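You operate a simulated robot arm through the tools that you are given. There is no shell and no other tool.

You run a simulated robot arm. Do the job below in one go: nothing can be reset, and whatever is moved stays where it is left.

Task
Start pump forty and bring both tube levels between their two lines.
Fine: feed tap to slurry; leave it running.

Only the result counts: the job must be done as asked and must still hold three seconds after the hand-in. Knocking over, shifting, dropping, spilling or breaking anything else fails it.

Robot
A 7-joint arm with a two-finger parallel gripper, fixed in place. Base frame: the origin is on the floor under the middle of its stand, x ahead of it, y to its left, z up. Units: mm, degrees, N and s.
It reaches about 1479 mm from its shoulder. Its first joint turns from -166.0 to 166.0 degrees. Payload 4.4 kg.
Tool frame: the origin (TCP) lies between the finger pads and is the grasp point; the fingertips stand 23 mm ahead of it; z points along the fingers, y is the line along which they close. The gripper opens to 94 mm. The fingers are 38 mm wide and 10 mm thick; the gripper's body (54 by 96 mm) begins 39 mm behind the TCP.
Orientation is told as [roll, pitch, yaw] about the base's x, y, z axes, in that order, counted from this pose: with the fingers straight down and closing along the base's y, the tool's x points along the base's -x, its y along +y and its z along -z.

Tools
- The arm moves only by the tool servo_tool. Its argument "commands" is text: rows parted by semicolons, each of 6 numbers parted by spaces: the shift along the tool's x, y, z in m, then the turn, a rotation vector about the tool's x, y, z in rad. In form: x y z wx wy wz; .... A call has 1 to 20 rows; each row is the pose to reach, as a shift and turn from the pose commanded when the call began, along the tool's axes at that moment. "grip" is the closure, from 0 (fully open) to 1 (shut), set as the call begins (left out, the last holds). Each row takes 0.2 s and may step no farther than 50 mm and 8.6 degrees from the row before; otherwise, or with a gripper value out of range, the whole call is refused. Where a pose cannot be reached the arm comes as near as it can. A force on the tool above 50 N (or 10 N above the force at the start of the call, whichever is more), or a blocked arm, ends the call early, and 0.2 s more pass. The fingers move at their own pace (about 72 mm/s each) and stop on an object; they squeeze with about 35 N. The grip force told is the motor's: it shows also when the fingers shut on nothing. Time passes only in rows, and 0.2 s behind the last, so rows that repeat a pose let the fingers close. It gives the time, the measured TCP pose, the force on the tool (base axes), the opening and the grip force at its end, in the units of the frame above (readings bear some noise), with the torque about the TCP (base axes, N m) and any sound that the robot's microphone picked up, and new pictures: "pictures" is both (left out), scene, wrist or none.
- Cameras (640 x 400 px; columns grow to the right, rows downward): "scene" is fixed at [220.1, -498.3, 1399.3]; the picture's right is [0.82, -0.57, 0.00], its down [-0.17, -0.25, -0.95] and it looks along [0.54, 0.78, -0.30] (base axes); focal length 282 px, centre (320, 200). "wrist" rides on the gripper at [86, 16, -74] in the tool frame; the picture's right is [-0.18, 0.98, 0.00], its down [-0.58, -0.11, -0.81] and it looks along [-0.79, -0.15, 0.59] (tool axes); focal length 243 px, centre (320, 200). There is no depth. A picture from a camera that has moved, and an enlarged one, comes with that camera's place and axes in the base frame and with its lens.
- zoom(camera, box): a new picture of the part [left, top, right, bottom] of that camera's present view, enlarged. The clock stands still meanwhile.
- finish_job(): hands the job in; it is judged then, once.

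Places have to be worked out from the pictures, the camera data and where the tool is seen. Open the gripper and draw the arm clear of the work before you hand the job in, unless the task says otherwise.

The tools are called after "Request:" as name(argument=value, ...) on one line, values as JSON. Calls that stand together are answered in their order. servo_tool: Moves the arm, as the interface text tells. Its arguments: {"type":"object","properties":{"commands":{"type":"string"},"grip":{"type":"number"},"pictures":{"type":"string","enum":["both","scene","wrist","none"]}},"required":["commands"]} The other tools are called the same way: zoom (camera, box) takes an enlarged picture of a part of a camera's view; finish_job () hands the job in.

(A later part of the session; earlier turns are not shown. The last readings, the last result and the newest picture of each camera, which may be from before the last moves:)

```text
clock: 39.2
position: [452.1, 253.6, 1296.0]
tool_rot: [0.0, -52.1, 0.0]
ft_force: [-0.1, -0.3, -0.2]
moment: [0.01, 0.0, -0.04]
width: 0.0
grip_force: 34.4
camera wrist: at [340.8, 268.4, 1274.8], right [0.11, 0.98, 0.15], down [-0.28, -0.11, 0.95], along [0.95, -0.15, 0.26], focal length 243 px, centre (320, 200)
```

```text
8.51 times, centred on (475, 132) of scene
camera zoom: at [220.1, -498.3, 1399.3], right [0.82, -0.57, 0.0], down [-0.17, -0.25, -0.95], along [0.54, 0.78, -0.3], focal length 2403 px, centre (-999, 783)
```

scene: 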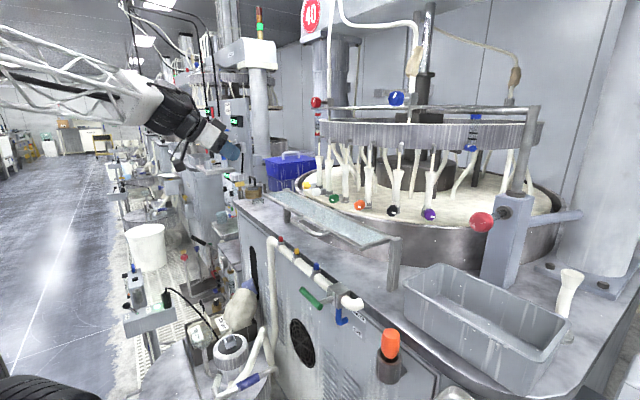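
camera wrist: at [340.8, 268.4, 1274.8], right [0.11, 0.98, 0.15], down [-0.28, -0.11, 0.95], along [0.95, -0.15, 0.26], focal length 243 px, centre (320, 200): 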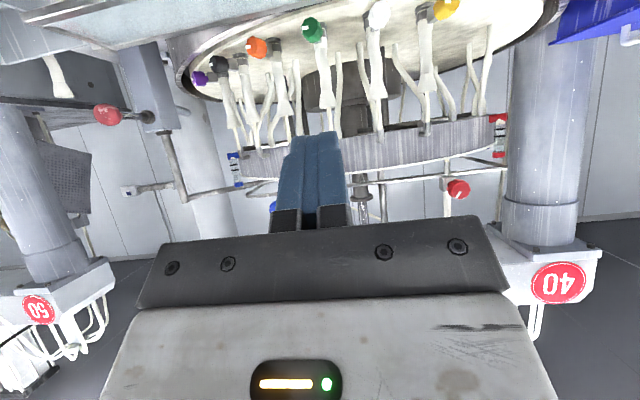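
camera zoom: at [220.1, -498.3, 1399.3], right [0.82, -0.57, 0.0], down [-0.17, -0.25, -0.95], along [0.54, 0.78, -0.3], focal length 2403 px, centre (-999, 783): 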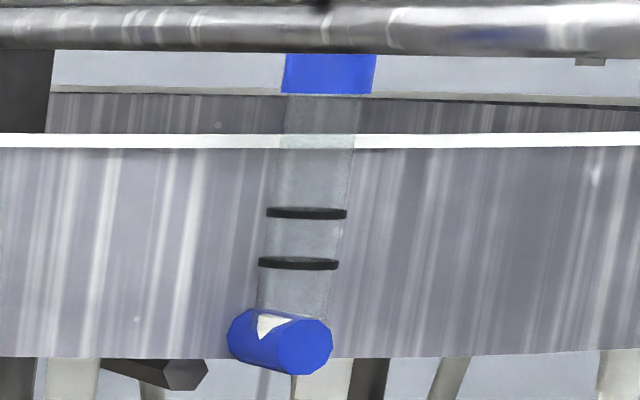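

Red level is about 12% up the tube and the two lines are at roughly 30% and 50%; blue is similar. I'll open the gripper and move in front of the red knob with the fingers pointing straight forward.

Request:
servo_tool(commands="-0.0309 0.0233 0.0175 0 -0.066 0; -0.0618 0.0465 0.0349 0 -0.132 0; -0.0927 0.0698 0.0524 0 -0.199 0; -0.1236 0.093 0.0699 0 -0.265 0; -0.1546 0.1163 0.0874 0 -0.331 0; -0.1855 0.1395 0.1048 0 -0.398 0; -0.2164 0.1628 0.1223 0 -0.464 0; -0.2473 0.186 0.1398 0 -0.53 0; -0.2782 0.2093 0.1572 0 -0.597 0; -0.3091 0.2325 0.1747 0 -0.663 0", grip=0, pictures="both")

Request:
zoom(camera="scene", box=[280, 70, 360, 150])

Request:
zoom(camera="scene", box=[460, 108, 490, 155])

```text
clock: 41.5
position: [777.7, 483.5, 1434.1]
tool_rot: [161.0, -89.8, -160.9]
ft_force: [-0.1, 0.6, 0.8]
moment: [0.01, 0.03, 0.0]
width: 94.0
grip_force: 0.0
camera wrist: at [704.0, 499.6, 1347.5], right [0.0, 0.98, 0.18], down [-0.81, -0.11, 0.58], along [0.59, -0.15, 0.79], focal length 243 px, centre (320, 200)
```

scene: 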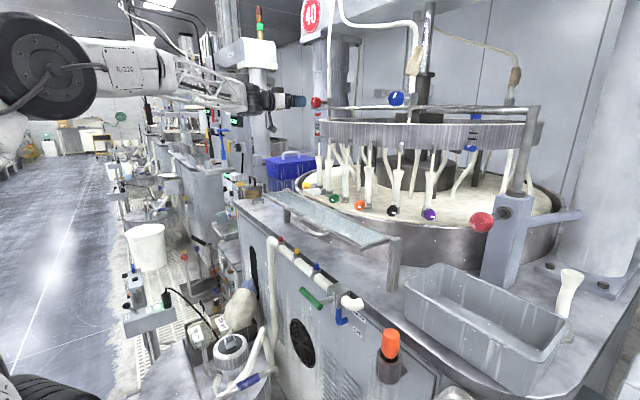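
wrist: 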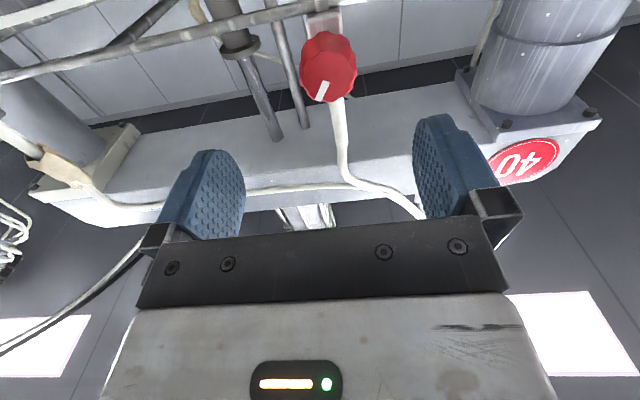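

```text
5.00 times, centred on (320, 110) of scene
camera zoom: at [220.1, -498.3, 1399.3], right [0.82, -0.57, 0.0], down [-0.17, -0.25, -0.95], along [0.54, 0.78, -0.3], focal length 1412 px, centre (320, 650)
```

zoom: 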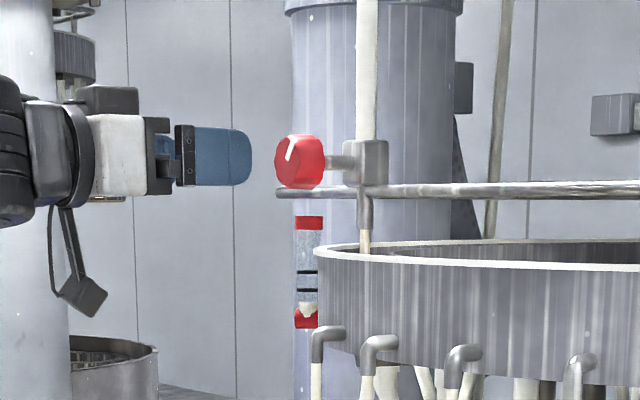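

```text
8.51 times, centred on (475, 132) of scene
camera zoom: at [220.1, -498.3, 1399.3], right [0.82, -0.57, 0.0], down [-0.17, -0.25, -0.95], along [0.54, 0.78, -0.3], focal length 2403 px, centre (-999, 783)
```

zoom: 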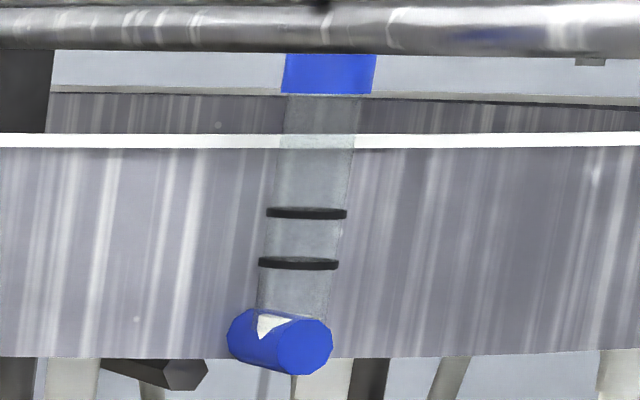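

Levels are steady at the same low point. The knob is dead ahead at about (877, 488, 1431), so I'll advance with the fingers open to straddle it.

Request:
servo_tool(commands="0.0005 0.001 0.027 0 0 0; 0.001 0.002 0.054 0 0 0; 0.0015 0.003 0.08 0 0 0; 0.002 0.0035 0.104 0 0 0; 0.002 0.0035 0.104 0 0 0", pictures="both")

Request:
zoom(camera="scene", box=[280, 70, 360, 150])

Request:
zoom(camera="wrist", box=[180, 60, 500, 240])

```text
clock: 42.6
position: [881.6, 486.5, 1430.8]
tool_rot: [-169.0, -90.0, 169.0]
ft_force: [-0.2, -0.3, -0.6]
moment: [0.06, -0.01, -0.02]
width: 93.9
grip_force: 0.1
camera wrist: at [807.3, 502.1, 1345.5], right [0.0, 0.98, 0.18], down [-0.81, -0.11, 0.58], along [0.59, -0.15, 0.79], focal length 243 px, centre (320, 200)
```

scene: 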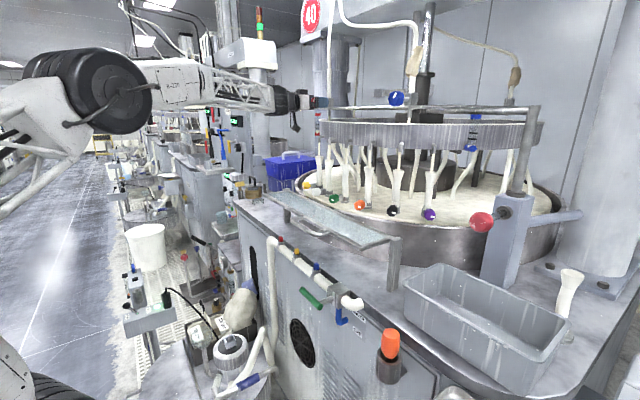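
wrist: 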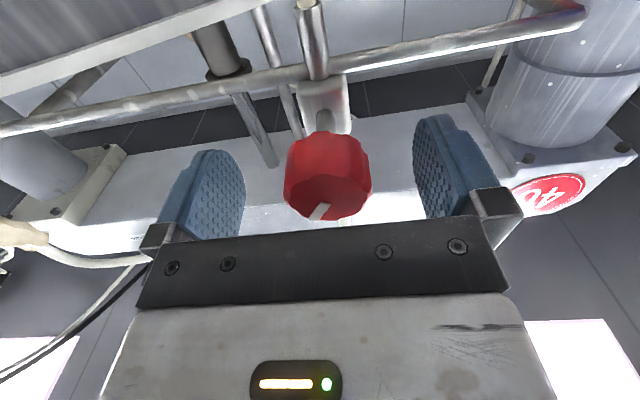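

```text
5.00 times, centred on (320, 110) of scene
camera zoom: at [220.1, -498.3, 1399.3], right [0.82, -0.57, 0.0], down [-0.17, -0.25, -0.95], along [0.54, 0.78, -0.3], focal length 1412 px, centre (320, 650)
```

zoom: 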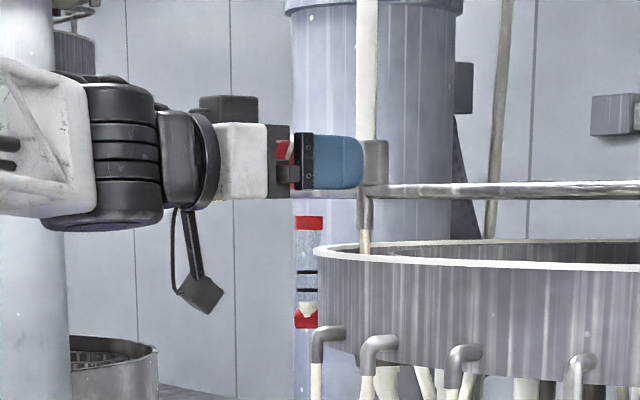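

```text
2.00 times, centred on (340, 150) of wrist
camera zoom: at [807.3, 502.1, 1345.5], right [0.0, 0.98, 0.18], down [-0.81, -0.11, 0.58], along [0.59, -0.15, 0.79], focal length 485 px, centre (280, 300)
```

zoom: 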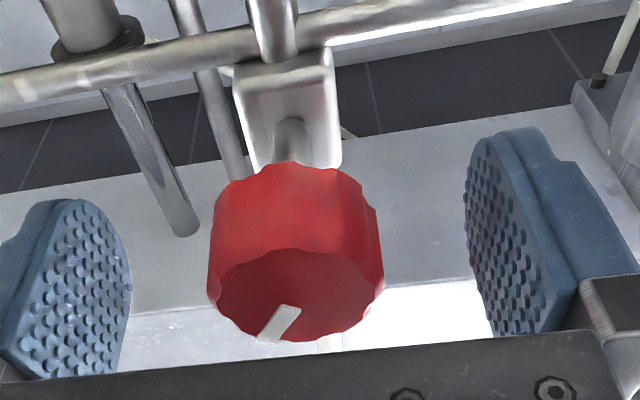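

The knob lies between the pads, offset about 3.5 mm in +y from the tool axis, with its face at x≈873 and back at x≈900. I'll re-centre and then close on it.

Request:
servo_tool(commands="0 0.0018 0 0 0 0; 0 0.0035 0 0 0 0", pictures="none")

Request:
servo_tool(commands="0 0 0 0 0 0; 0 0 0 0 0 0; 0 0 0 0 0 0; 0 0 0 0 0 0", grip=1, pictures="wrist")

```text
clock: 43.2
position: [881.5, 490.2, 1431.2]
tool_rot: [-166.2, -89.9, 166.1]
ft_force: [0.2, 0.7, 0.7]
moment: [-0.01, 0.03, 0.0]
width: 93.9
grip_force: 0.0
```

```text
clock: 44.2
position: [880.1, 490.2, 1431.2]
tool_rot: [154.1, -90.0, -154.1]
ft_force: [-7.3, -17.6, -3.8]
moment: [0.03, 0.1, -0.67]
width: 41.7
grip_force: 44.5
camera wrist: at [806.8, 505.3, 1345.5], right [0.0, 0.98, 0.18], down [-0.81, -0.11, 0.58], along [0.59, -0.15, 0.79], focal length 243 px, centre (320, 200)
```

wrist: 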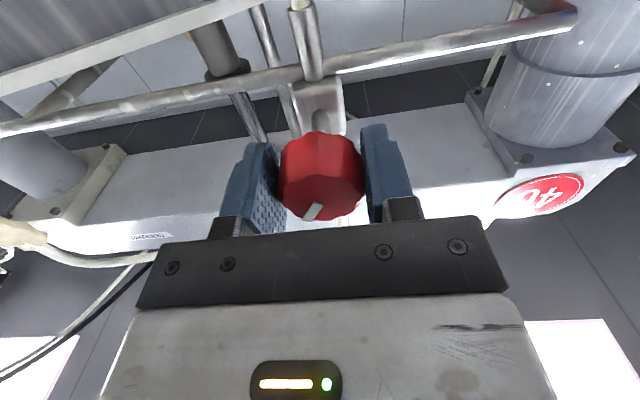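

The knob is gripped at 41.7 mm wide with 17 N of side force, so the tool is a bit too far +y. I'll ease it back 1.5 mm and re-read.

Request:
servo_tool(commands="0 -0.001 0 0 0 0; 0 -0.0015 0 0 0 0", pictures="none")

```text
clock: 44.9
position: [881.4, 489.8, 1431.6]
tool_rot: [155.8, -89.9, -155.7]
ft_force: [26.9, 9.9, 5.1]
moment: [-0.01, -0.33, -0.36]
width: 41.6
grip_force: 45.3
```

Request:
servo_tool(commands="0 0 0 0 0 0; 0 0 0 0 0 0", pictures="none")

```text
clock: 45.5
position: [881.3, 489.6, 1430.6]
tool_rot: [-151.0, -90.0, 150.9]
ft_force: [39.4, 22.7, 10.4]
moment: [-0.01, 0.05, -0.49]
width: 41.9
grip_force: 44.9
```

Side forces have swung the other way (39 N in x, 23 N in y) at about 27 N/mm stiffness. I'll make small corrections in +y and +x to relax the grip before turning.

Request:
servo_tool(commands="0 0.0004 0.0007 0 0 0; 0 0.0008 0.0012 0 0 0", pictures="none")

```text
clock: 46.0
position: [881.6, 490.4, 1430.6]
tool_rot: [28.0, -90.0, -28.0]
ft_force: [-37.7, -18.0, -12.6]
moment: [0.05, 0.08, -0.55]
width: 41.7
grip_force: 45.4
```

Request:
servo_tool(commands="0 -0.0002 -0.0003 0 0 0; 0 -0.0004 -0.0006 0 0 0", pictures="none")

```text
clock: 46.6
position: [883.3, 489.1, 1429.8]
tool_rot: [-150.1, -90.0, 150.2]
ft_force: [-24.1, -12.4, -10.0]
moment: [0.06, 0.51, -0.65]
width: 41.7
grip_force: 45.3
```

Request:
servo_tool(commands="0.0001 -0.0002 -0.0003 0 0 0; 0.0001 -0.0002 -0.0004 0 0 0; 0.0001 -0.0002 -0.0004 0 0 0", pictures="none")

```text
clock: 47.5
position: [882.2, 489.6, 1430.8]
tool_rot: [-149.8, -90.1, 149.9]
ft_force: [2.0, 1.0, -4.5]
moment: [0.04, -0.36, -0.39]
width: 41.6
grip_force: 45.0
```

Forces are now near zero. I'll turn the red knob a small trial amount, 11° clockwise as seen from the robot, and see how the level answers.

Request:
servo_tool(commands="0 0 0 0 0 0.05; 0 0 0 0 0 0.1; 0 0 0 0 0 0.15; 0 0 0 0 0 0.2; 0 0 0 0 0 0.2", pictures="both")

Request:
zoom(camera="scene", box=[300, 90, 340, 150])

Request:
zoom(camera="wrist", box=[200, 100, 440, 240])

```text
clock: 48.6
position: [881.8, 490.2, 1431.7]
tool_rot: [90.0, -78.5, -89.9]
ft_force: [20.1, 17.1, -2.5]
moment: [-0.03, -0.24, -0.21]
width: 41.7
grip_force: 45.3
camera wrist: at [807.4, 522.3, 1350.7], right [0.0, 0.93, 0.38], down [-0.81, -0.22, 0.55], along [0.59, -0.3, 0.75], focal length 243 px, centre (320, 200)
```

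scene: 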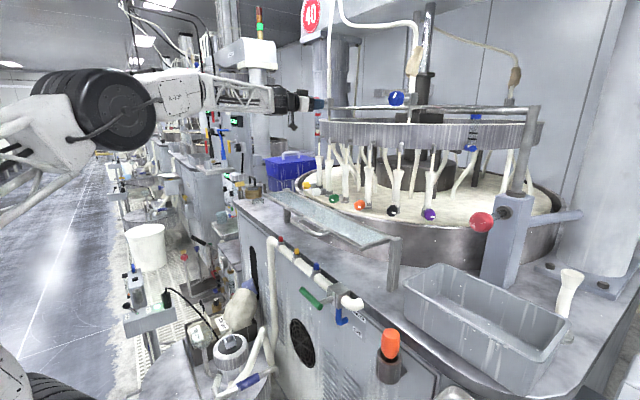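
wrist: 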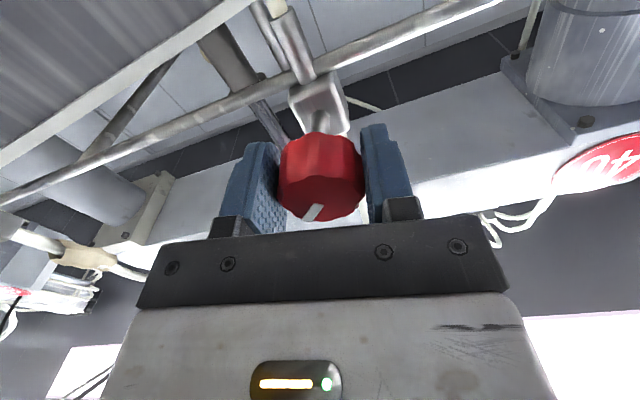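

```text
6.67 times, centred on (320, 120) of scene
camera zoom: at [220.1, -498.3, 1399.3], right [0.82, -0.57, 0.0], down [-0.17, -0.25, -0.95], along [0.54, 0.78, -0.3], focal length 1882 px, centre (320, 733)
```

zoom: 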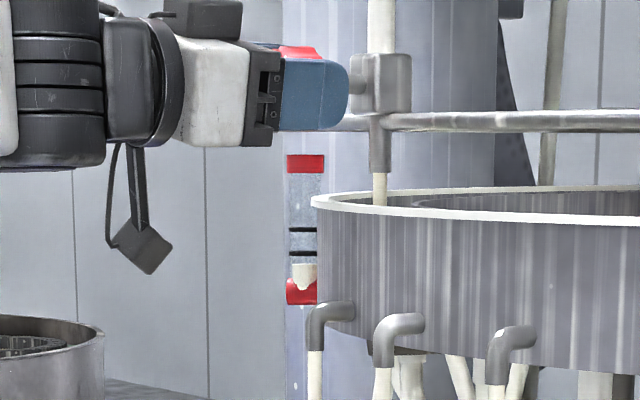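

```text
2.67 times, centred on (320, 170) of wrist
camera zoom: at [807.4, 522.3, 1350.7], right [0.0, 0.93, 0.38], down [-0.81, -0.22, 0.55], along [0.59, -0.3, 0.75], focal length 647 px, centre (320, 280)
```

zoom: 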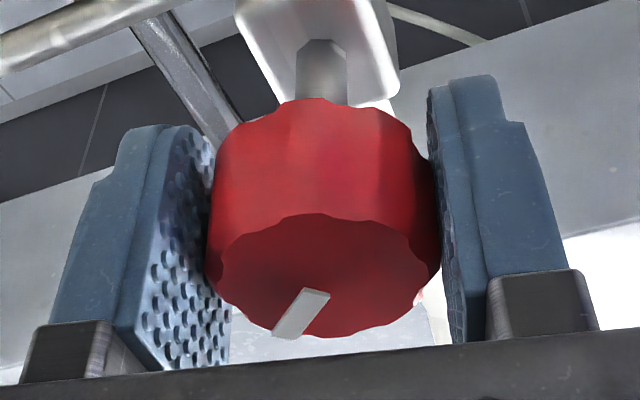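

The knob turned with the fingers and the red level rose, so clockwise opens it. I'll wait a second for the level to settle and check the side forces.

Request:
servo_tool(commands="0 -0.0003 -0.0003 0 0 0; 0 -0.0003 -0.0003 0 0 0; 0 -0.0003 -0.0003 0 0 0; 0 -0.0003 -0.0003 0 0 0; 0 -0.0003 -0.0003 0 0 0", pictures="none")

Request:
zoom(camera="scene", box=[310, 110, 330, 145])

```text
clock: 49.4
position: [881.3, 490.4, 1431.0]
tool_rot: [90.3, -78.6, -90.1]
ft_force: [23.2, 17.3, 6.7]
moment: [-0.03, 0.05, -0.19]
width: 41.6
grip_force: 44.5
stopped in row 3: the force on the tool passed its limit at 50 N (the readings are from after the stop); the commanded pose is now the measured one
```

```text
11.43 times, centred on (320, 128) of scene
camera zoom: at [220.1, -498.3, 1399.3], right [0.82, -0.57, 0.0], down [-0.17, -0.25, -0.95], along [0.54, 0.78, -0.3], focal length 3227 px, centre (320, 1029)
```

zoom: 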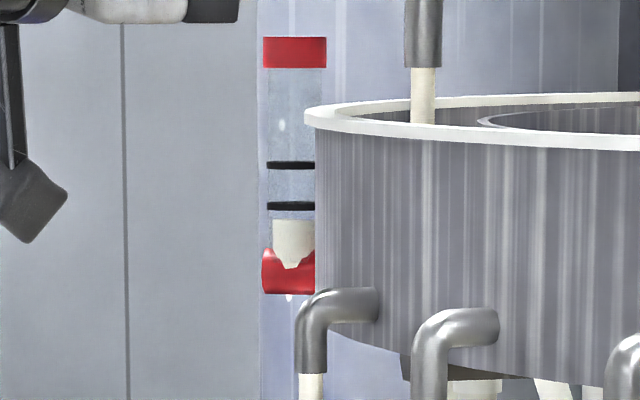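

I had the correction sign backwards and hit the 50 N guard; nothing shifted. The level is now 0.34 of the line gap below the lower line, up from 0.65. The force pattern suggests the knob axis is about 3 mm above my TCP, so I'll release, raise 3 mm, square the tool and regrip.

Request:
servo_tool(commands="0 0 0 0 0 0; 0 0 0 0 0 0; -0.0015 0.0003 0 0 0 -0.1; -0.0029 0.0006 0 0 0 -0.2; -0.0029 0.0006 0 0 0 -0.2", grip=0.35, pictures="both")

Request:
zoom(camera="scene", box=[310, 110, 330, 145])

Request:
zoom(camera="wrist", box=[200, 100, 440, 240])

```text
clock: 50.6
position: [881.7, 489.2, 1435.1]
tool_rot: [-119.5, -89.8, 119.7]
ft_force: [0.1, -0.3, 0.3]
moment: [-0.01, 0.01, -0.02]
width: 61.2
grip_force: 0.0
camera wrist: at [807.1, 505.0, 1348.8], right [0.0, 0.98, 0.18], down [-0.81, -0.11, 0.58], along [0.59, -0.15, 0.79], focal length 243 px, centre (320, 200)
```

scene: 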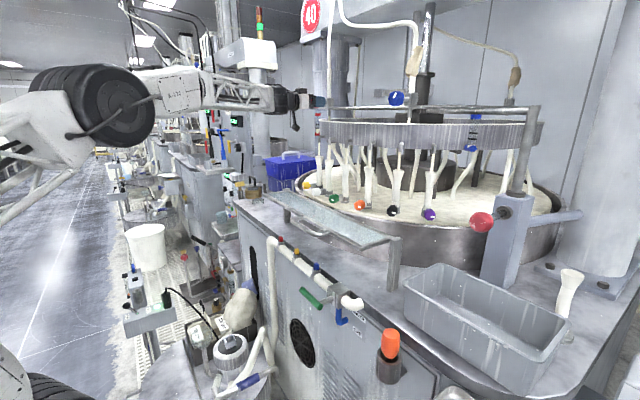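
wrist: 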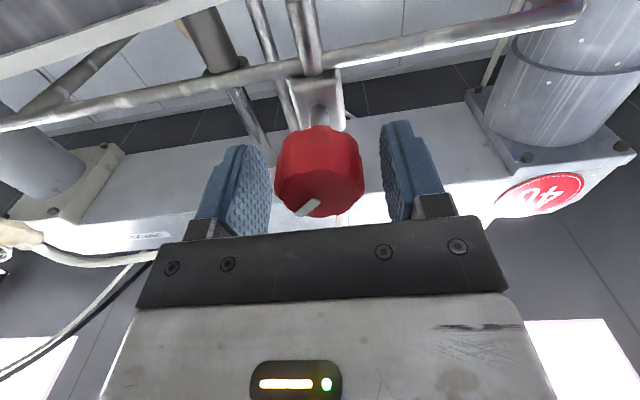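

```text
11.43 times, centred on (320, 128) of scene
camera zoom: at [220.1, -498.3, 1399.3], right [0.82, -0.57, 0.0], down [-0.17, -0.25, -0.95], along [0.54, 0.78, -0.3], focal length 3227 px, centre (320, 1029)
```

zoom: 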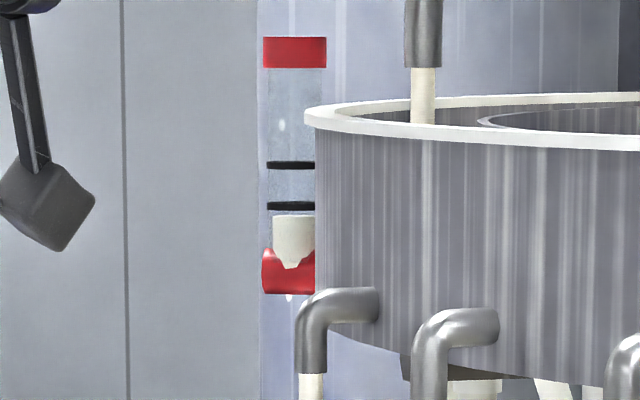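

```text
2.67 times, centred on (320, 170) of wrist
camera zoom: at [807.1, 505.0, 1348.8], right [0.0, 0.98, 0.18], down [-0.81, -0.11, 0.58], along [0.59, -0.15, 0.79], focal length 647 px, centre (320, 280)
```

zoom: 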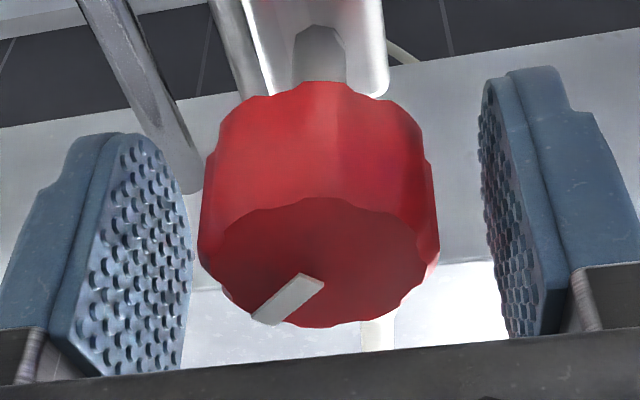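

The level is creeping up (now 0.24 of a gap below the lower line). I'll regrip from this squared pose and read the forces.

Request:
servo_tool(commands="0 -0.0005 0 0 0 0; 0 -0.0005 0 0 0 0; 0 -0.0005 0 0 0 0", grip=0.6, pictures="none")

Request:
zoom(camera="scene", box=[310, 110, 330, 145])

```text
clock: 51.4
position: [881.6, 490.2, 1435.6]
tool_rot: [-163.0, -90.0, 162.9]
ft_force: [-0.4, 2.9, -0.8]
moment: [-0.01, -0.14, -0.25]
width: 40.5
grip_force: 45.3
```

```text
11.43 times, centred on (320, 128) of scene
camera zoom: at [220.1, -498.3, 1399.3], right [0.82, -0.57, 0.0], down [-0.17, -0.25, -0.95], along [0.54, 0.78, -0.3], focal length 3227 px, centre (320, 1029)
```

zoom: 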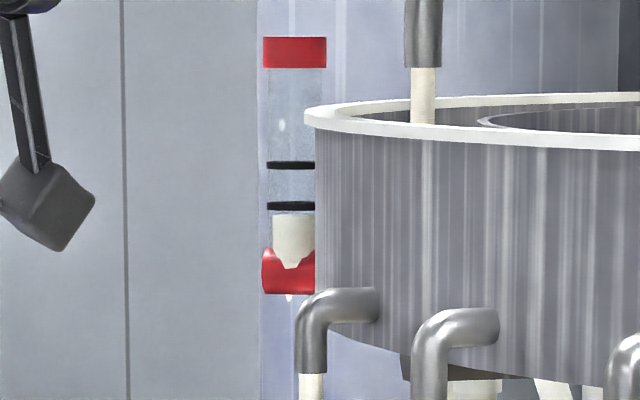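

Forces are near zero with this grip. The level is still rising slowly, so I'll wait two seconds to find where this setting settles.

Request:
servo_tool(commands="0 0 0 0 0 0; 0 0 0 0 0 0; 0 0 0 0 0 0; 0 0 0 0 0 0; 0 0 0 0 0 0; 0 0 0 0 0 0; 0 0 0 0 0 0; 0 0 0 0 0 0; 0 0 0 0 0 0; 0 0 0 0 0 0", pictures="none")

Request:
zoom(camera="scene", box=[310, 110, 330, 145])

Request:
zoom(camera="scene", box=[460, 108, 490, 155])

```text
clock: 53.6
position: [882.3, 490.2, 1434.9]
tool_rot: [-165.3, -90.1, 165.4]
ft_force: [-3.7, 6.9, -1.8]
moment: [-0.02, 0.03, -0.2]
width: 40.3
grip_force: 44.8
```

```text
11.43 times, centred on (320, 128) of scene
camera zoom: at [220.1, -498.3, 1399.3], right [0.82, -0.57, 0.0], down [-0.17, -0.25, -0.95], along [0.54, 0.78, -0.3], focal length 3227 px, centre (320, 1029)
```

zoom: 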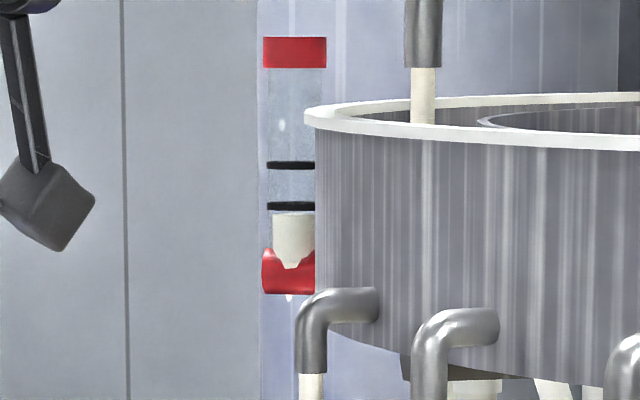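

```text
8.51 times, centred on (475, 132) of scene
camera zoom: at [220.1, -498.3, 1399.3], right [0.82, -0.57, 0.0], down [-0.17, -0.25, -0.95], along [0.54, 0.78, -0.3], focal length 2403 px, centre (-999, 783)
```

zoom: 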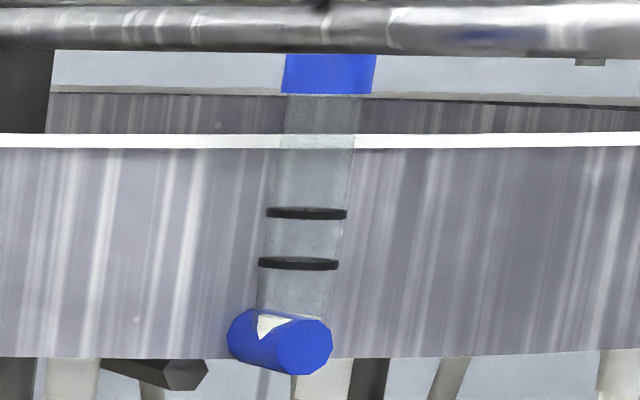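

This setting settles 0.16 of a gap below the lower line, so 11.5° gave about half a gap. Another 16° clockwise should put red near the middle.

Request:
servo_tool(commands="0 0 0 0 0 0.04; 0 0 0 0 0 0.08; 0 0 0 0 0 0.12; 0 0 0 0 0 0.16; 0 0 0 0 0 0.2; 0 0 0 0 0 0.24; 0 0 0 0 0 0.28", pictures="wrist")

Request:
zoom(camera="scene", box=[310, 110, 330, 145])

Request:
zoom(camera="wrist", box=[200, 100, 440, 240])

```text
clock: 55.2
position: [882.3, 489.6, 1435.4]
tool_rot: [90.2, -73.9, -90.0]
ft_force: [32.5, 24.2, 9.9]
moment: [0.04, -0.29, -0.59]
width: 40.5
grip_force: 44.6
camera wrist: at [807.0, 528.0, 1356.4], right [0.0, 0.89, 0.45], down [-0.81, -0.27, 0.53], along [0.59, -0.36, 0.72], focal length 243 px, centre (320, 200)
```

wrist: 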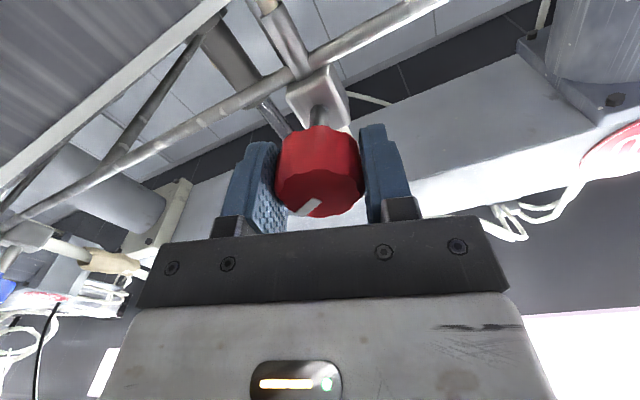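

```text
11.43 times, centred on (320, 128) of scene
camera zoom: at [220.1, -498.3, 1399.3], right [0.82, -0.57, 0.0], down [-0.17, -0.25, -0.95], along [0.54, 0.78, -0.3], focal length 3227 px, centre (320, 1029)
```

zoom: 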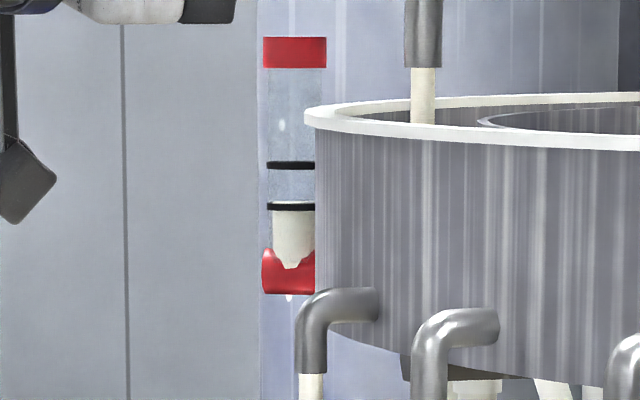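

```text
2.67 times, centred on (320, 170) of wrist
camera zoom: at [807.0, 528.0, 1356.4], right [0.0, 0.89, 0.45], down [-0.81, -0.27, 0.53], along [0.59, -0.36, 0.72], focal length 647 px, centre (320, 280)
```

zoom: 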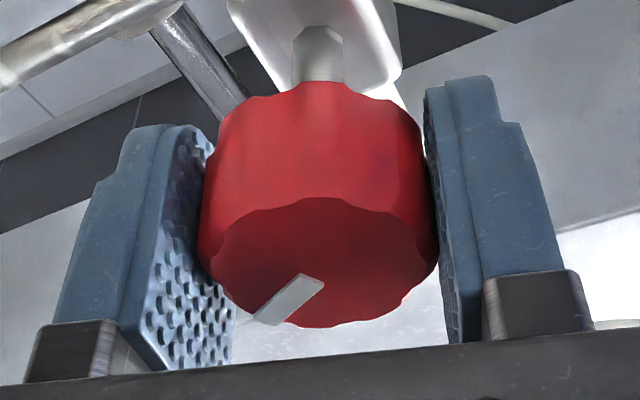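

The knob turned and the level is at the lower line and rising. I'll release the grip, square up, and let it settle.

Request:
servo_tool(commands="0 0 0 0 0 0; 0 0 0 0 0 0; 0 0 0 0 0 -0.07; 0 0 0 0 0 -0.14; 0 0 0 0 0 -0.21; 0 0 0 0 0 -0.28; 0 0 0 0 0 -0.28; 0 0 0 0 0 -0.28; 0 0 0 0 0 -0.28; 0 0 0 0 0 -0.28", grip=0.35, pictures="none")

Request:
zoom(camera="scene", box=[310, 110, 330, 145])

Request:
zoom(camera="wrist", box=[200, 100, 440, 240])

```text
clock: 57.4
position: [882.5, 489.2, 1435.1]
tool_rot: [-175.1, -90.0, 175.1]
ft_force: [-1.0, 0.9, 0.6]
moment: [-0.01, 0.04, 0.01]
width: 61.3
grip_force: 0.1
```

```text
11.43 times, centred on (320, 128) of scene
camera zoom: at [220.1, -498.3, 1399.3], right [0.82, -0.57, 0.0], down [-0.17, -0.25, -0.95], along [0.54, 0.78, -0.3], focal length 3227 px, centre (320, 1029)
```

zoom: 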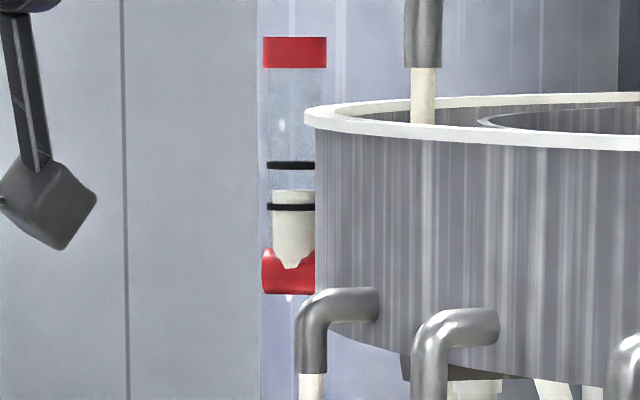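

```text
2.67 times, centred on (320, 170) of wrist
camera zoom: at [807.5, 504.7, 1349.3], right [0.0, 0.98, 0.18], down [-0.81, -0.11, 0.58], along [0.59, -0.15, 0.79], focal length 647 px, centre (320, 280)
```

zoom: 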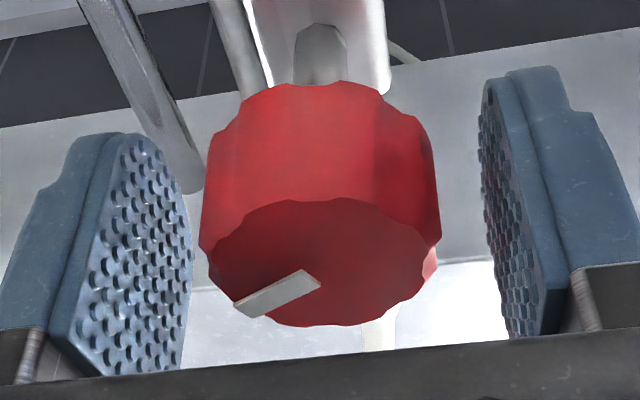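

Red has reached 0.39 of the gap above its lower line and is still rising slightly, near the middle. I'll back straight out from the red knob and traverse toward the blue knob in front of the rail.

Request:
servo_tool(commands="0 0 -0.035 0 0 0; 0 0 -0.07 0 0 0; 0 0 -0.105 0 0 0; 0 -0.01 -0.14 0 0 0; 0 -0.055 -0.145 0 0 0; 0 -0.1 -0.145 0 0 0; 0 -0.145 -0.145 0 0 0; 0 -0.19 -0.145 0 0 0; 0 -0.235 -0.145 0 0 0; 0 -0.28 -0.145 0 0 0; 0 -0.325 -0.145 0 0 0; 0 -0.37 -0.145 0 0 0; 0 -0.41 -0.145 0 0 0", grip=0, pictures="both")

Request:
zoom(camera="scene", box=[310, 110, 330, 145])

Request:
zoom(camera="scene", box=[350, 60, 500, 160])

```text
clock: 60.2
position: [738.6, 80.0, 1436.4]
tool_rot: [-166.3, -89.9, 166.5]
ft_force: [-0.7, 0.3, 0.2]
moment: [0.02, 0.0, -0.02]
width: 93.8
grip_force: 0.0
camera wrist: at [664.1, 94.8, 1350.7], right [0.0, 0.98, 0.18], down [-0.81, -0.11, 0.58], along [0.59, -0.15, 0.79], focal length 243 px, centre (320, 200)
```

scene: 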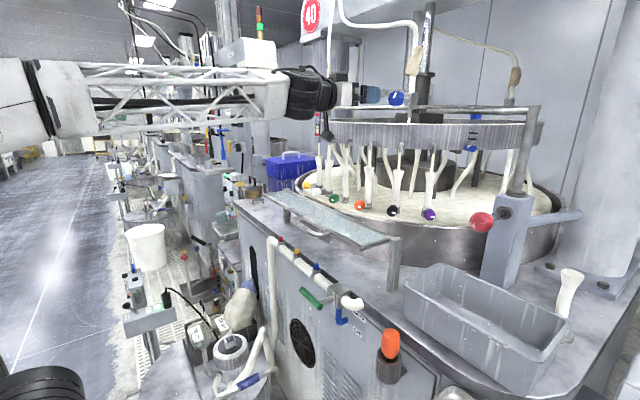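
wrist: 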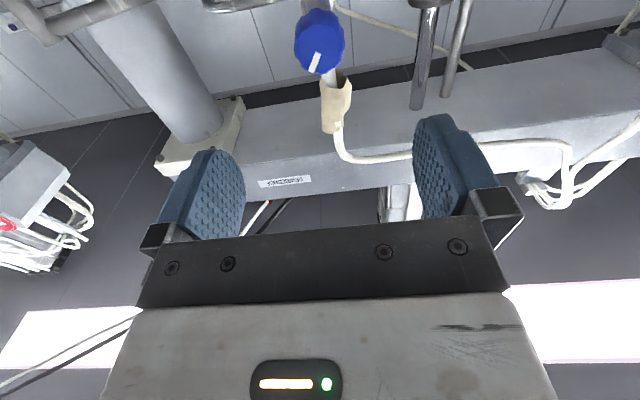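

```text
11.43 times, centred on (320, 128) of scene
camera zoom: at [220.1, -498.3, 1399.3], right [0.82, -0.57, 0.0], down [-0.17, -0.25, -0.95], along [0.54, 0.78, -0.3], focal length 3227 px, centre (320, 1029)
```

zoom: 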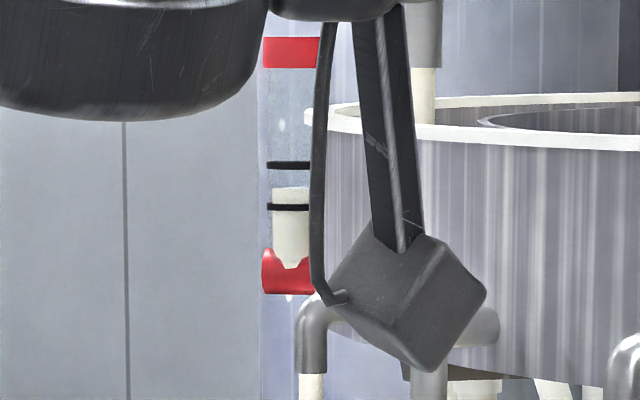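

```text
4.00 times, centred on (425, 110) of scene
camera zoom: at [220.1, -498.3, 1399.3], right [0.82, -0.57, 0.0], down [-0.17, -0.25, -0.95], along [0.54, 0.78, -0.3], focal length 1130 px, centre (-100, 560)
```

zoom: 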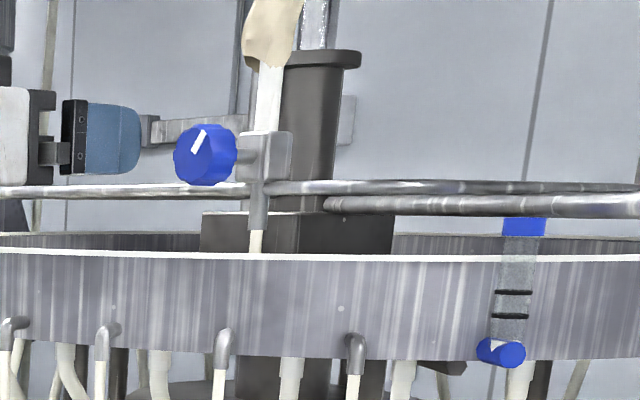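

Red has settled at 0.46 of the gap, right in its band. The blue knob triangulates to (881, 78, 1433); I'll advance to straddle it.

Request:
servo_tool(commands="0 0 0.035 0 0 0; 0 -0.0005 0.07 0 0 0; 0 -0.001 0.105 0 0 0; 0 -0.001 0.13 0 0 0; 0 -0.001 0.145 0 0 0; 0 -0.001 0.145 0 0 0", grip=0, pictures="both")

Request:
zoom(camera="wrist", box=[200, 100, 440, 240])

Request:
zoom(camera="scene", box=[350, 60, 500, 160])

```text
clock: 61.6
position: [882.2, 79.1, 1435.1]
tool_rot: [-175.3, -89.9, 175.3]
ft_force: [0.3, -0.3, -0.3]
moment: [0.0, -0.01, -0.01]
width: 94.2
grip_force: 0.0
camera wrist: at [807.8, 94.9, 1350.0], right [0.0, 0.98, 0.18], down [-0.81, -0.11, 0.58], along [0.59, -0.15, 0.79], focal length 243 px, centre (320, 200)
```

scene: 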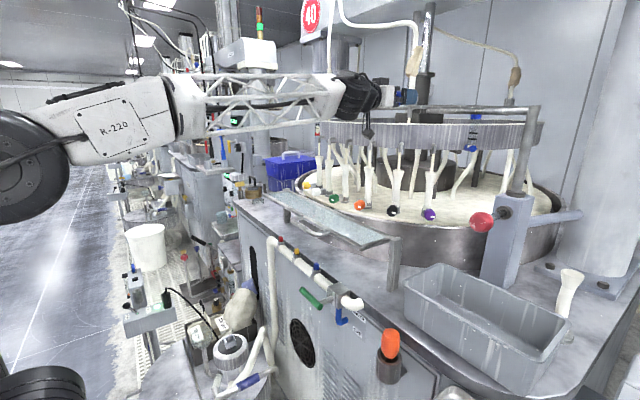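
wrist: 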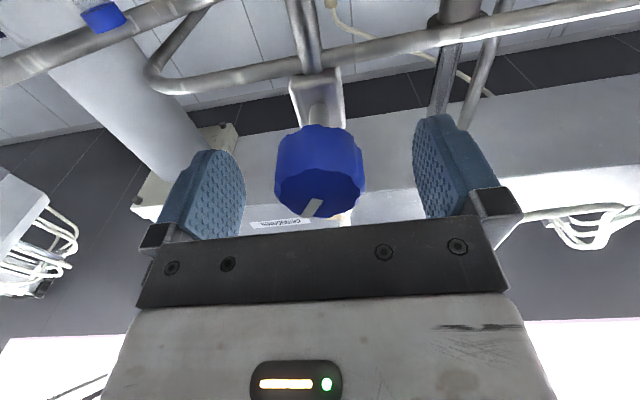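

```text
2.67 times, centred on (320, 170) of wrist
camera zoom: at [807.8, 94.9, 1350.0], right [0.0, 0.98, 0.18], down [-0.81, -0.11, 0.58], along [0.59, -0.15, 0.79], focal length 647 px, centre (320, 280)
```

zoom: 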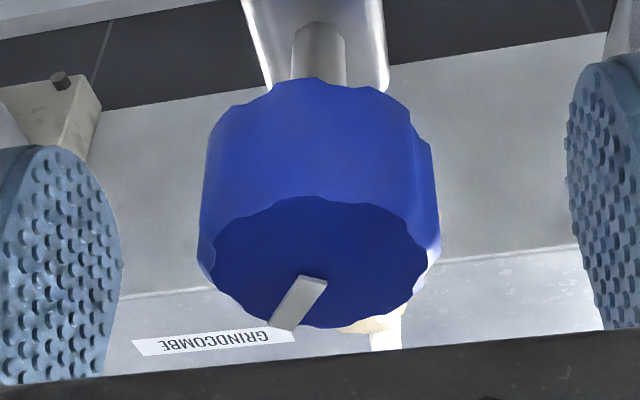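

```text
4.00 times, centred on (425, 110) of scene
camera zoom: at [220.1, -498.3, 1399.3], right [0.82, -0.57, 0.0], down [-0.17, -0.25, -0.95], along [0.54, 0.78, -0.3], focal length 1130 px, centre (-100, 560)
```

zoom: 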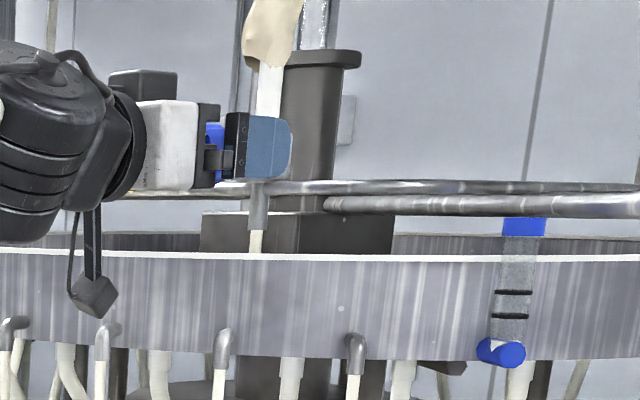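

The view matches the red knob's good grip geometry exactly, with the pointer at about 30°. I'll close on the blue knob and read forces.

Request:
servo_tool(commands="0 0 0 0 0 0; 0 0 0 0 0 0; 0 0 0 0 0 0; 0 0 0 0 0 0", grip=0.6, pictures="none")

Request:
zoom(camera="scene", box=[465, 110, 487, 155])

```text
clock: 62.6
position: [881.8, 79.5, 1435.4]
tool_rot: [179.4, -89.9, -179.2]
ft_force: [4.1, 2.8, 1.0]
moment: [0.02, 0.07, -0.38]
width: 41.6
grip_force: 45.0
```

```text
8.89 times, centred on (476, 132) of scene
camera zoom: at [220.1, -498.3, 1399.3], right [0.82, -0.57, 0.0], down [-0.17, -0.25, -0.95], along [0.54, 0.78, -0.3], focal length 2510 px, centre (-1067, 800)
```

zoom: 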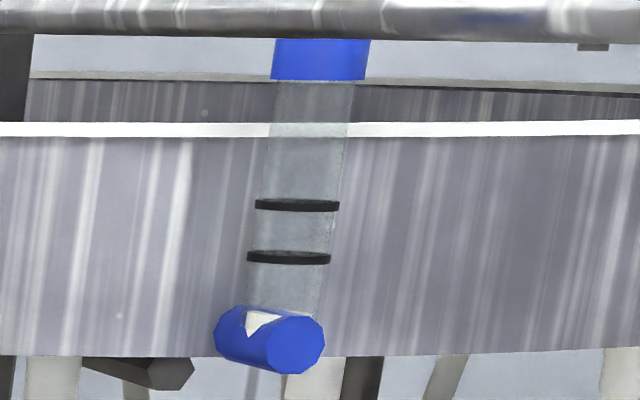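

Grip forces are small (4 N). The blue level is about one full gap below its lower line; I'll turn 17° clockwise first.

Request:
servo_tool(commands="0 0 0 0 0 0.05; 0 0 0 0 0 0.1; 0 0 0 0 0 0.15; 0 0 0 0 0 0.2; 0 0 0 0 0 0.25; 0 0 0 0 0 0.3", pictures="none")

Request:
zoom(camera="scene", box=[465, 110, 487, 155])

Request:
zoom(camera="wrist", box=[200, 100, 440, 240])

```text
clock: 64.0
position: [881.9, 77.7, 1434.9]
tool_rot: [90.3, -72.7, -90.2]
ft_force: [4.3, 24.8, 10.6]
moment: [0.05, -0.15, -0.05]
width: 41.7
grip_force: 45.0
```

```text
8.89 times, centred on (476, 132) of scene
camera zoom: at [220.1, -498.3, 1399.3], right [0.82, -0.57, 0.0], down [-0.17, -0.25, -0.95], along [0.54, 0.78, -0.3], focal length 2510 px, centre (-1067, 800)
```

zoom: 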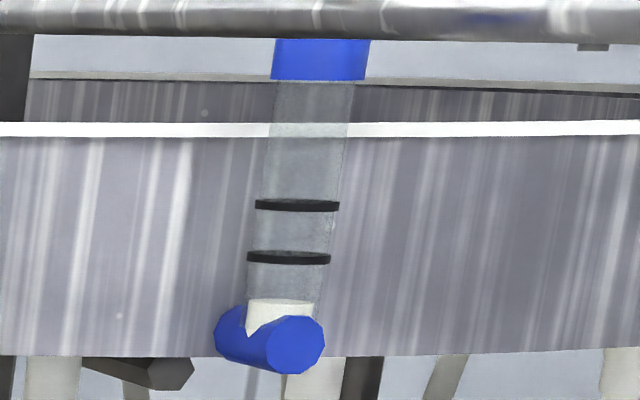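

```text
2.67 times, centred on (320, 170) of wrist
camera zoom: at [807.6, 119.2, 1358.4], right [0.0, 0.88, 0.47], down [-0.81, -0.28, 0.52], along [0.59, -0.38, 0.71], focal length 647 px, centre (320, 280)
```

zoom: 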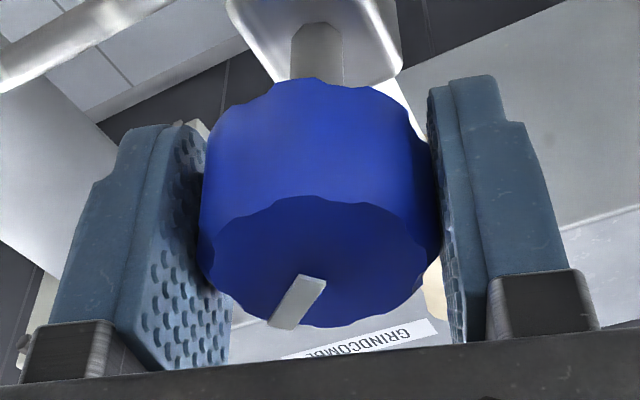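

Blue is rising. I'll relieve the 25 N side force with a 0.65 mm correction and turn another 14°.

Request:
servo_tool(commands="0 0.0006 0 0 0 0; 0 0.0008 0 0 0 0.05; -0.0001 0.001 0 0 0 0.1; -0.0001 0.0011 0 0 0 0.15; -0.0001 0.0012 0 0 0 0.2; -0.0001 0.0013 0 0 0 0.25", pictures="none")

Request:
zoom(camera="scene", box=[465, 110, 487, 155])

Request:
zoom(camera="wrist", box=[200, 100, 440, 240])

```text
clock: 65.4
position: [882.5, 78.5, 1434.3]
tool_rot: [90.0, -58.5, -90.2]
ft_force: [-23.0, -21.8, -0.5]
moment: [-0.04, -0.21, -0.66]
width: 41.8
grip_force: 45.0
```

```text
8.89 times, centred on (476, 132) of scene
camera zoom: at [220.1, -498.3, 1399.3], right [0.82, -0.57, 0.0], down [-0.17, -0.25, -0.95], along [0.54, 0.78, -0.3], focal length 2510 px, centre (-1067, 800)
```

zoom: 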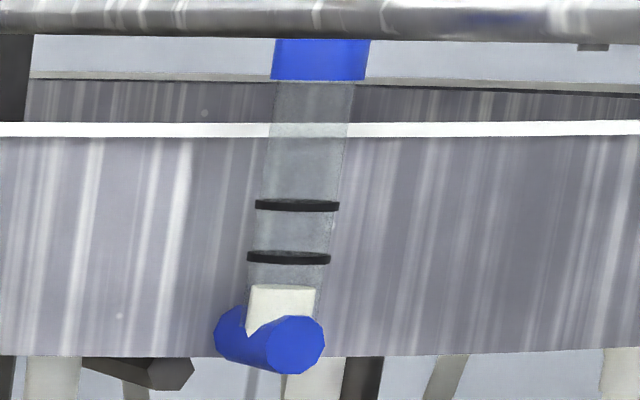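

```text
2.67 times, centred on (320, 170) of wrist
camera zoom: at [807.6, 136.8, 1370.8], right [0.0, 0.74, 0.67], down [-0.81, -0.4, 0.44], along [0.59, -0.54, 0.6], focal length 647 px, centre (320, 280)
```

zoom: 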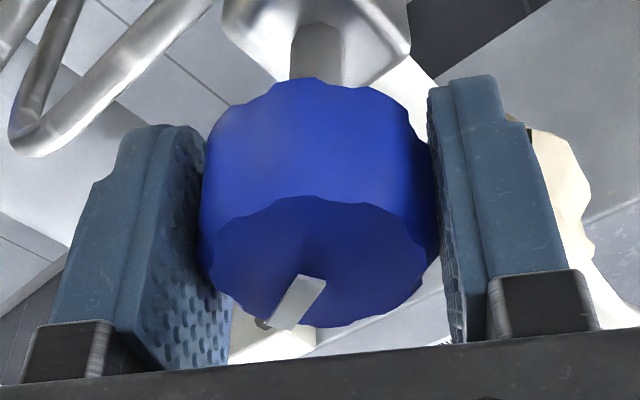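

Blue has been turned 31.5° in total and its level keeps rising. I'll release, square up in place, and wait for it to settle.

Request:
servo_tool(commands="0 0 0 0 0 0; 0 0 0 0 0 0; 0 -0.0003 0 0 0 -0.07; 0 -0.0006 0 0 0 -0.15; 0 -0.0006 0 0 0 -0.25; 0 -0.0006 0 0 0 -0.35; 0 -0.0006 0 0 0 -0.45; 0 -0.0006 0 0 0 -0.55; 0 -0.0006 0 0 0 -0.55; 0 -0.0006 0 0 0 -0.55; 0 -0.0006 0 0 0 -0.55; 0 -0.0006 0 0 0 -0.55", grip=0.35, pictures="none")

Request:
zoom(camera="scene", box=[465, 110, 487, 155])

Request:
zoom(camera="wrist", box=[200, 100, 440, 240])

Request:
zoom(camera="scene", box=[310, 110, 330, 145])

```text
clock: 68.0
position: [880.3, 78.4, 1435.5]
tool_rot: [-175.5, -90.1, 175.6]
ft_force: [0.6, 0.0, -0.9]
moment: [0.01, 0.02, 0.0]
width: 61.3
grip_force: 0.0
```

```text
8.89 times, centred on (476, 132) of scene
camera zoom: at [220.1, -498.3, 1399.3], right [0.82, -0.57, 0.0], down [-0.17, -0.25, -0.95], along [0.54, 0.78, -0.3], focal length 2510 px, centre (-1067, 800)
```

zoom: 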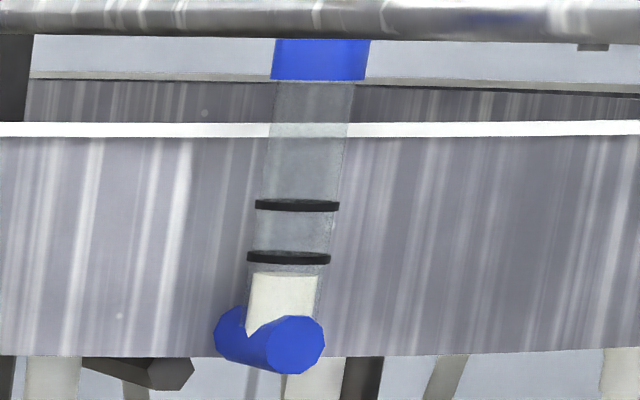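

```text
2.67 times, centred on (320, 170) of wrist
camera zoom: at [807.0, 94.4, 1349.7], right [0.0, 0.98, 0.18], down [-0.81, -0.11, 0.58], along [0.59, -0.15, 0.79], focal length 647 px, centre (320, 280)
```

zoom: 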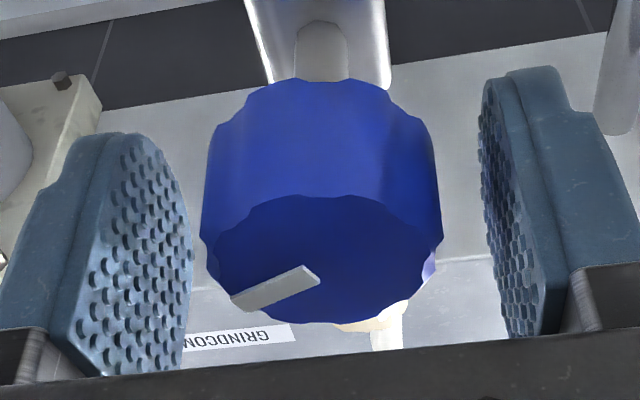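

```text
11.43 times, centred on (320, 128) of scene
camera zoom: at [220.1, -498.3, 1399.3], right [0.82, -0.57, 0.0], down [-0.17, -0.25, -0.95], along [0.54, 0.78, -0.3], focal length 3227 px, centre (320, 1029)
```

zoom: 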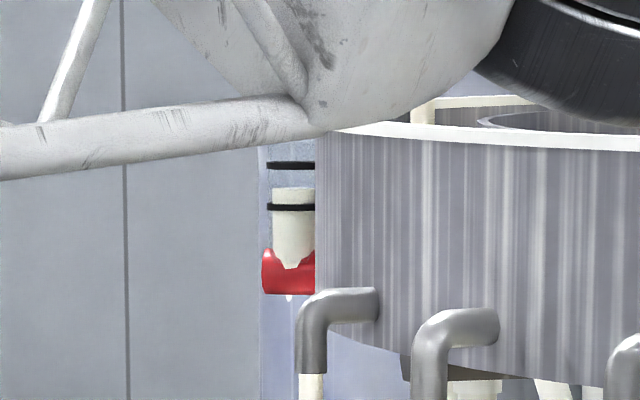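

Red holds at 0.46 with no visible coupling. Blue is at 0.29 of a gap below its lower line; I'll wait a bit longer for its final value.

Request:
servo_tool(commands="0 0 0 0 0 0; 0 0 0 0 0 0; 0 0 0 0 0 0; 0 0 0 0 0 0; 0 0 0 0 0 0; 0 0 0 0 0 0; 0 0 0 0 0 0; 0 0 0 0 0 0; 0 0 0 0 0 0; 0 0 0 0 0 0", pictures="none")

Request:
zoom(camera="scene", box=[465, 110, 487, 155])

```text
clock: 70.2
position: [881.7, 79.8, 1435.4]
tool_rot: [178.3, -90.0, -178.2]
ft_force: [0.2, 0.2, -0.3]
moment: [-0.01, -0.03, 0.0]
width: 61.1
grip_force: 0.1
```

```text
8.89 times, centred on (476, 132) of scene
camera zoom: at [220.1, -498.3, 1399.3], right [0.82, -0.57, 0.0], down [-0.17, -0.25, -0.95], along [0.54, 0.78, -0.3], focal length 2510 px, centre (-1067, 800)
```

zoom: 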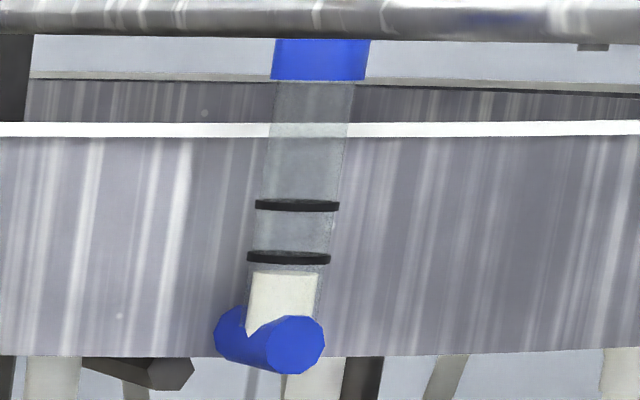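

Blue settles 0.27 of a gap below the lower line; 31.5° moved it about three-quarters of a gap. A second equal turn should centre it, so I'll regrip.

Request:
servo_tool(commands="0 0 0 0 0 0; 0 0 0 0 0 0; 0 0 0 0 0 0; 0 0 0 0 0 0", grip=0.6, pictures="none")

```text
clock: 71.2
position: [881.6, 79.0, 1435.7]
tool_rot: [-171.4, -89.8, 171.6]
ft_force: [3.7, 16.7, 1.2]
moment: [0.02, -0.17, -0.17]
width: 41.7
grip_force: 44.4
```

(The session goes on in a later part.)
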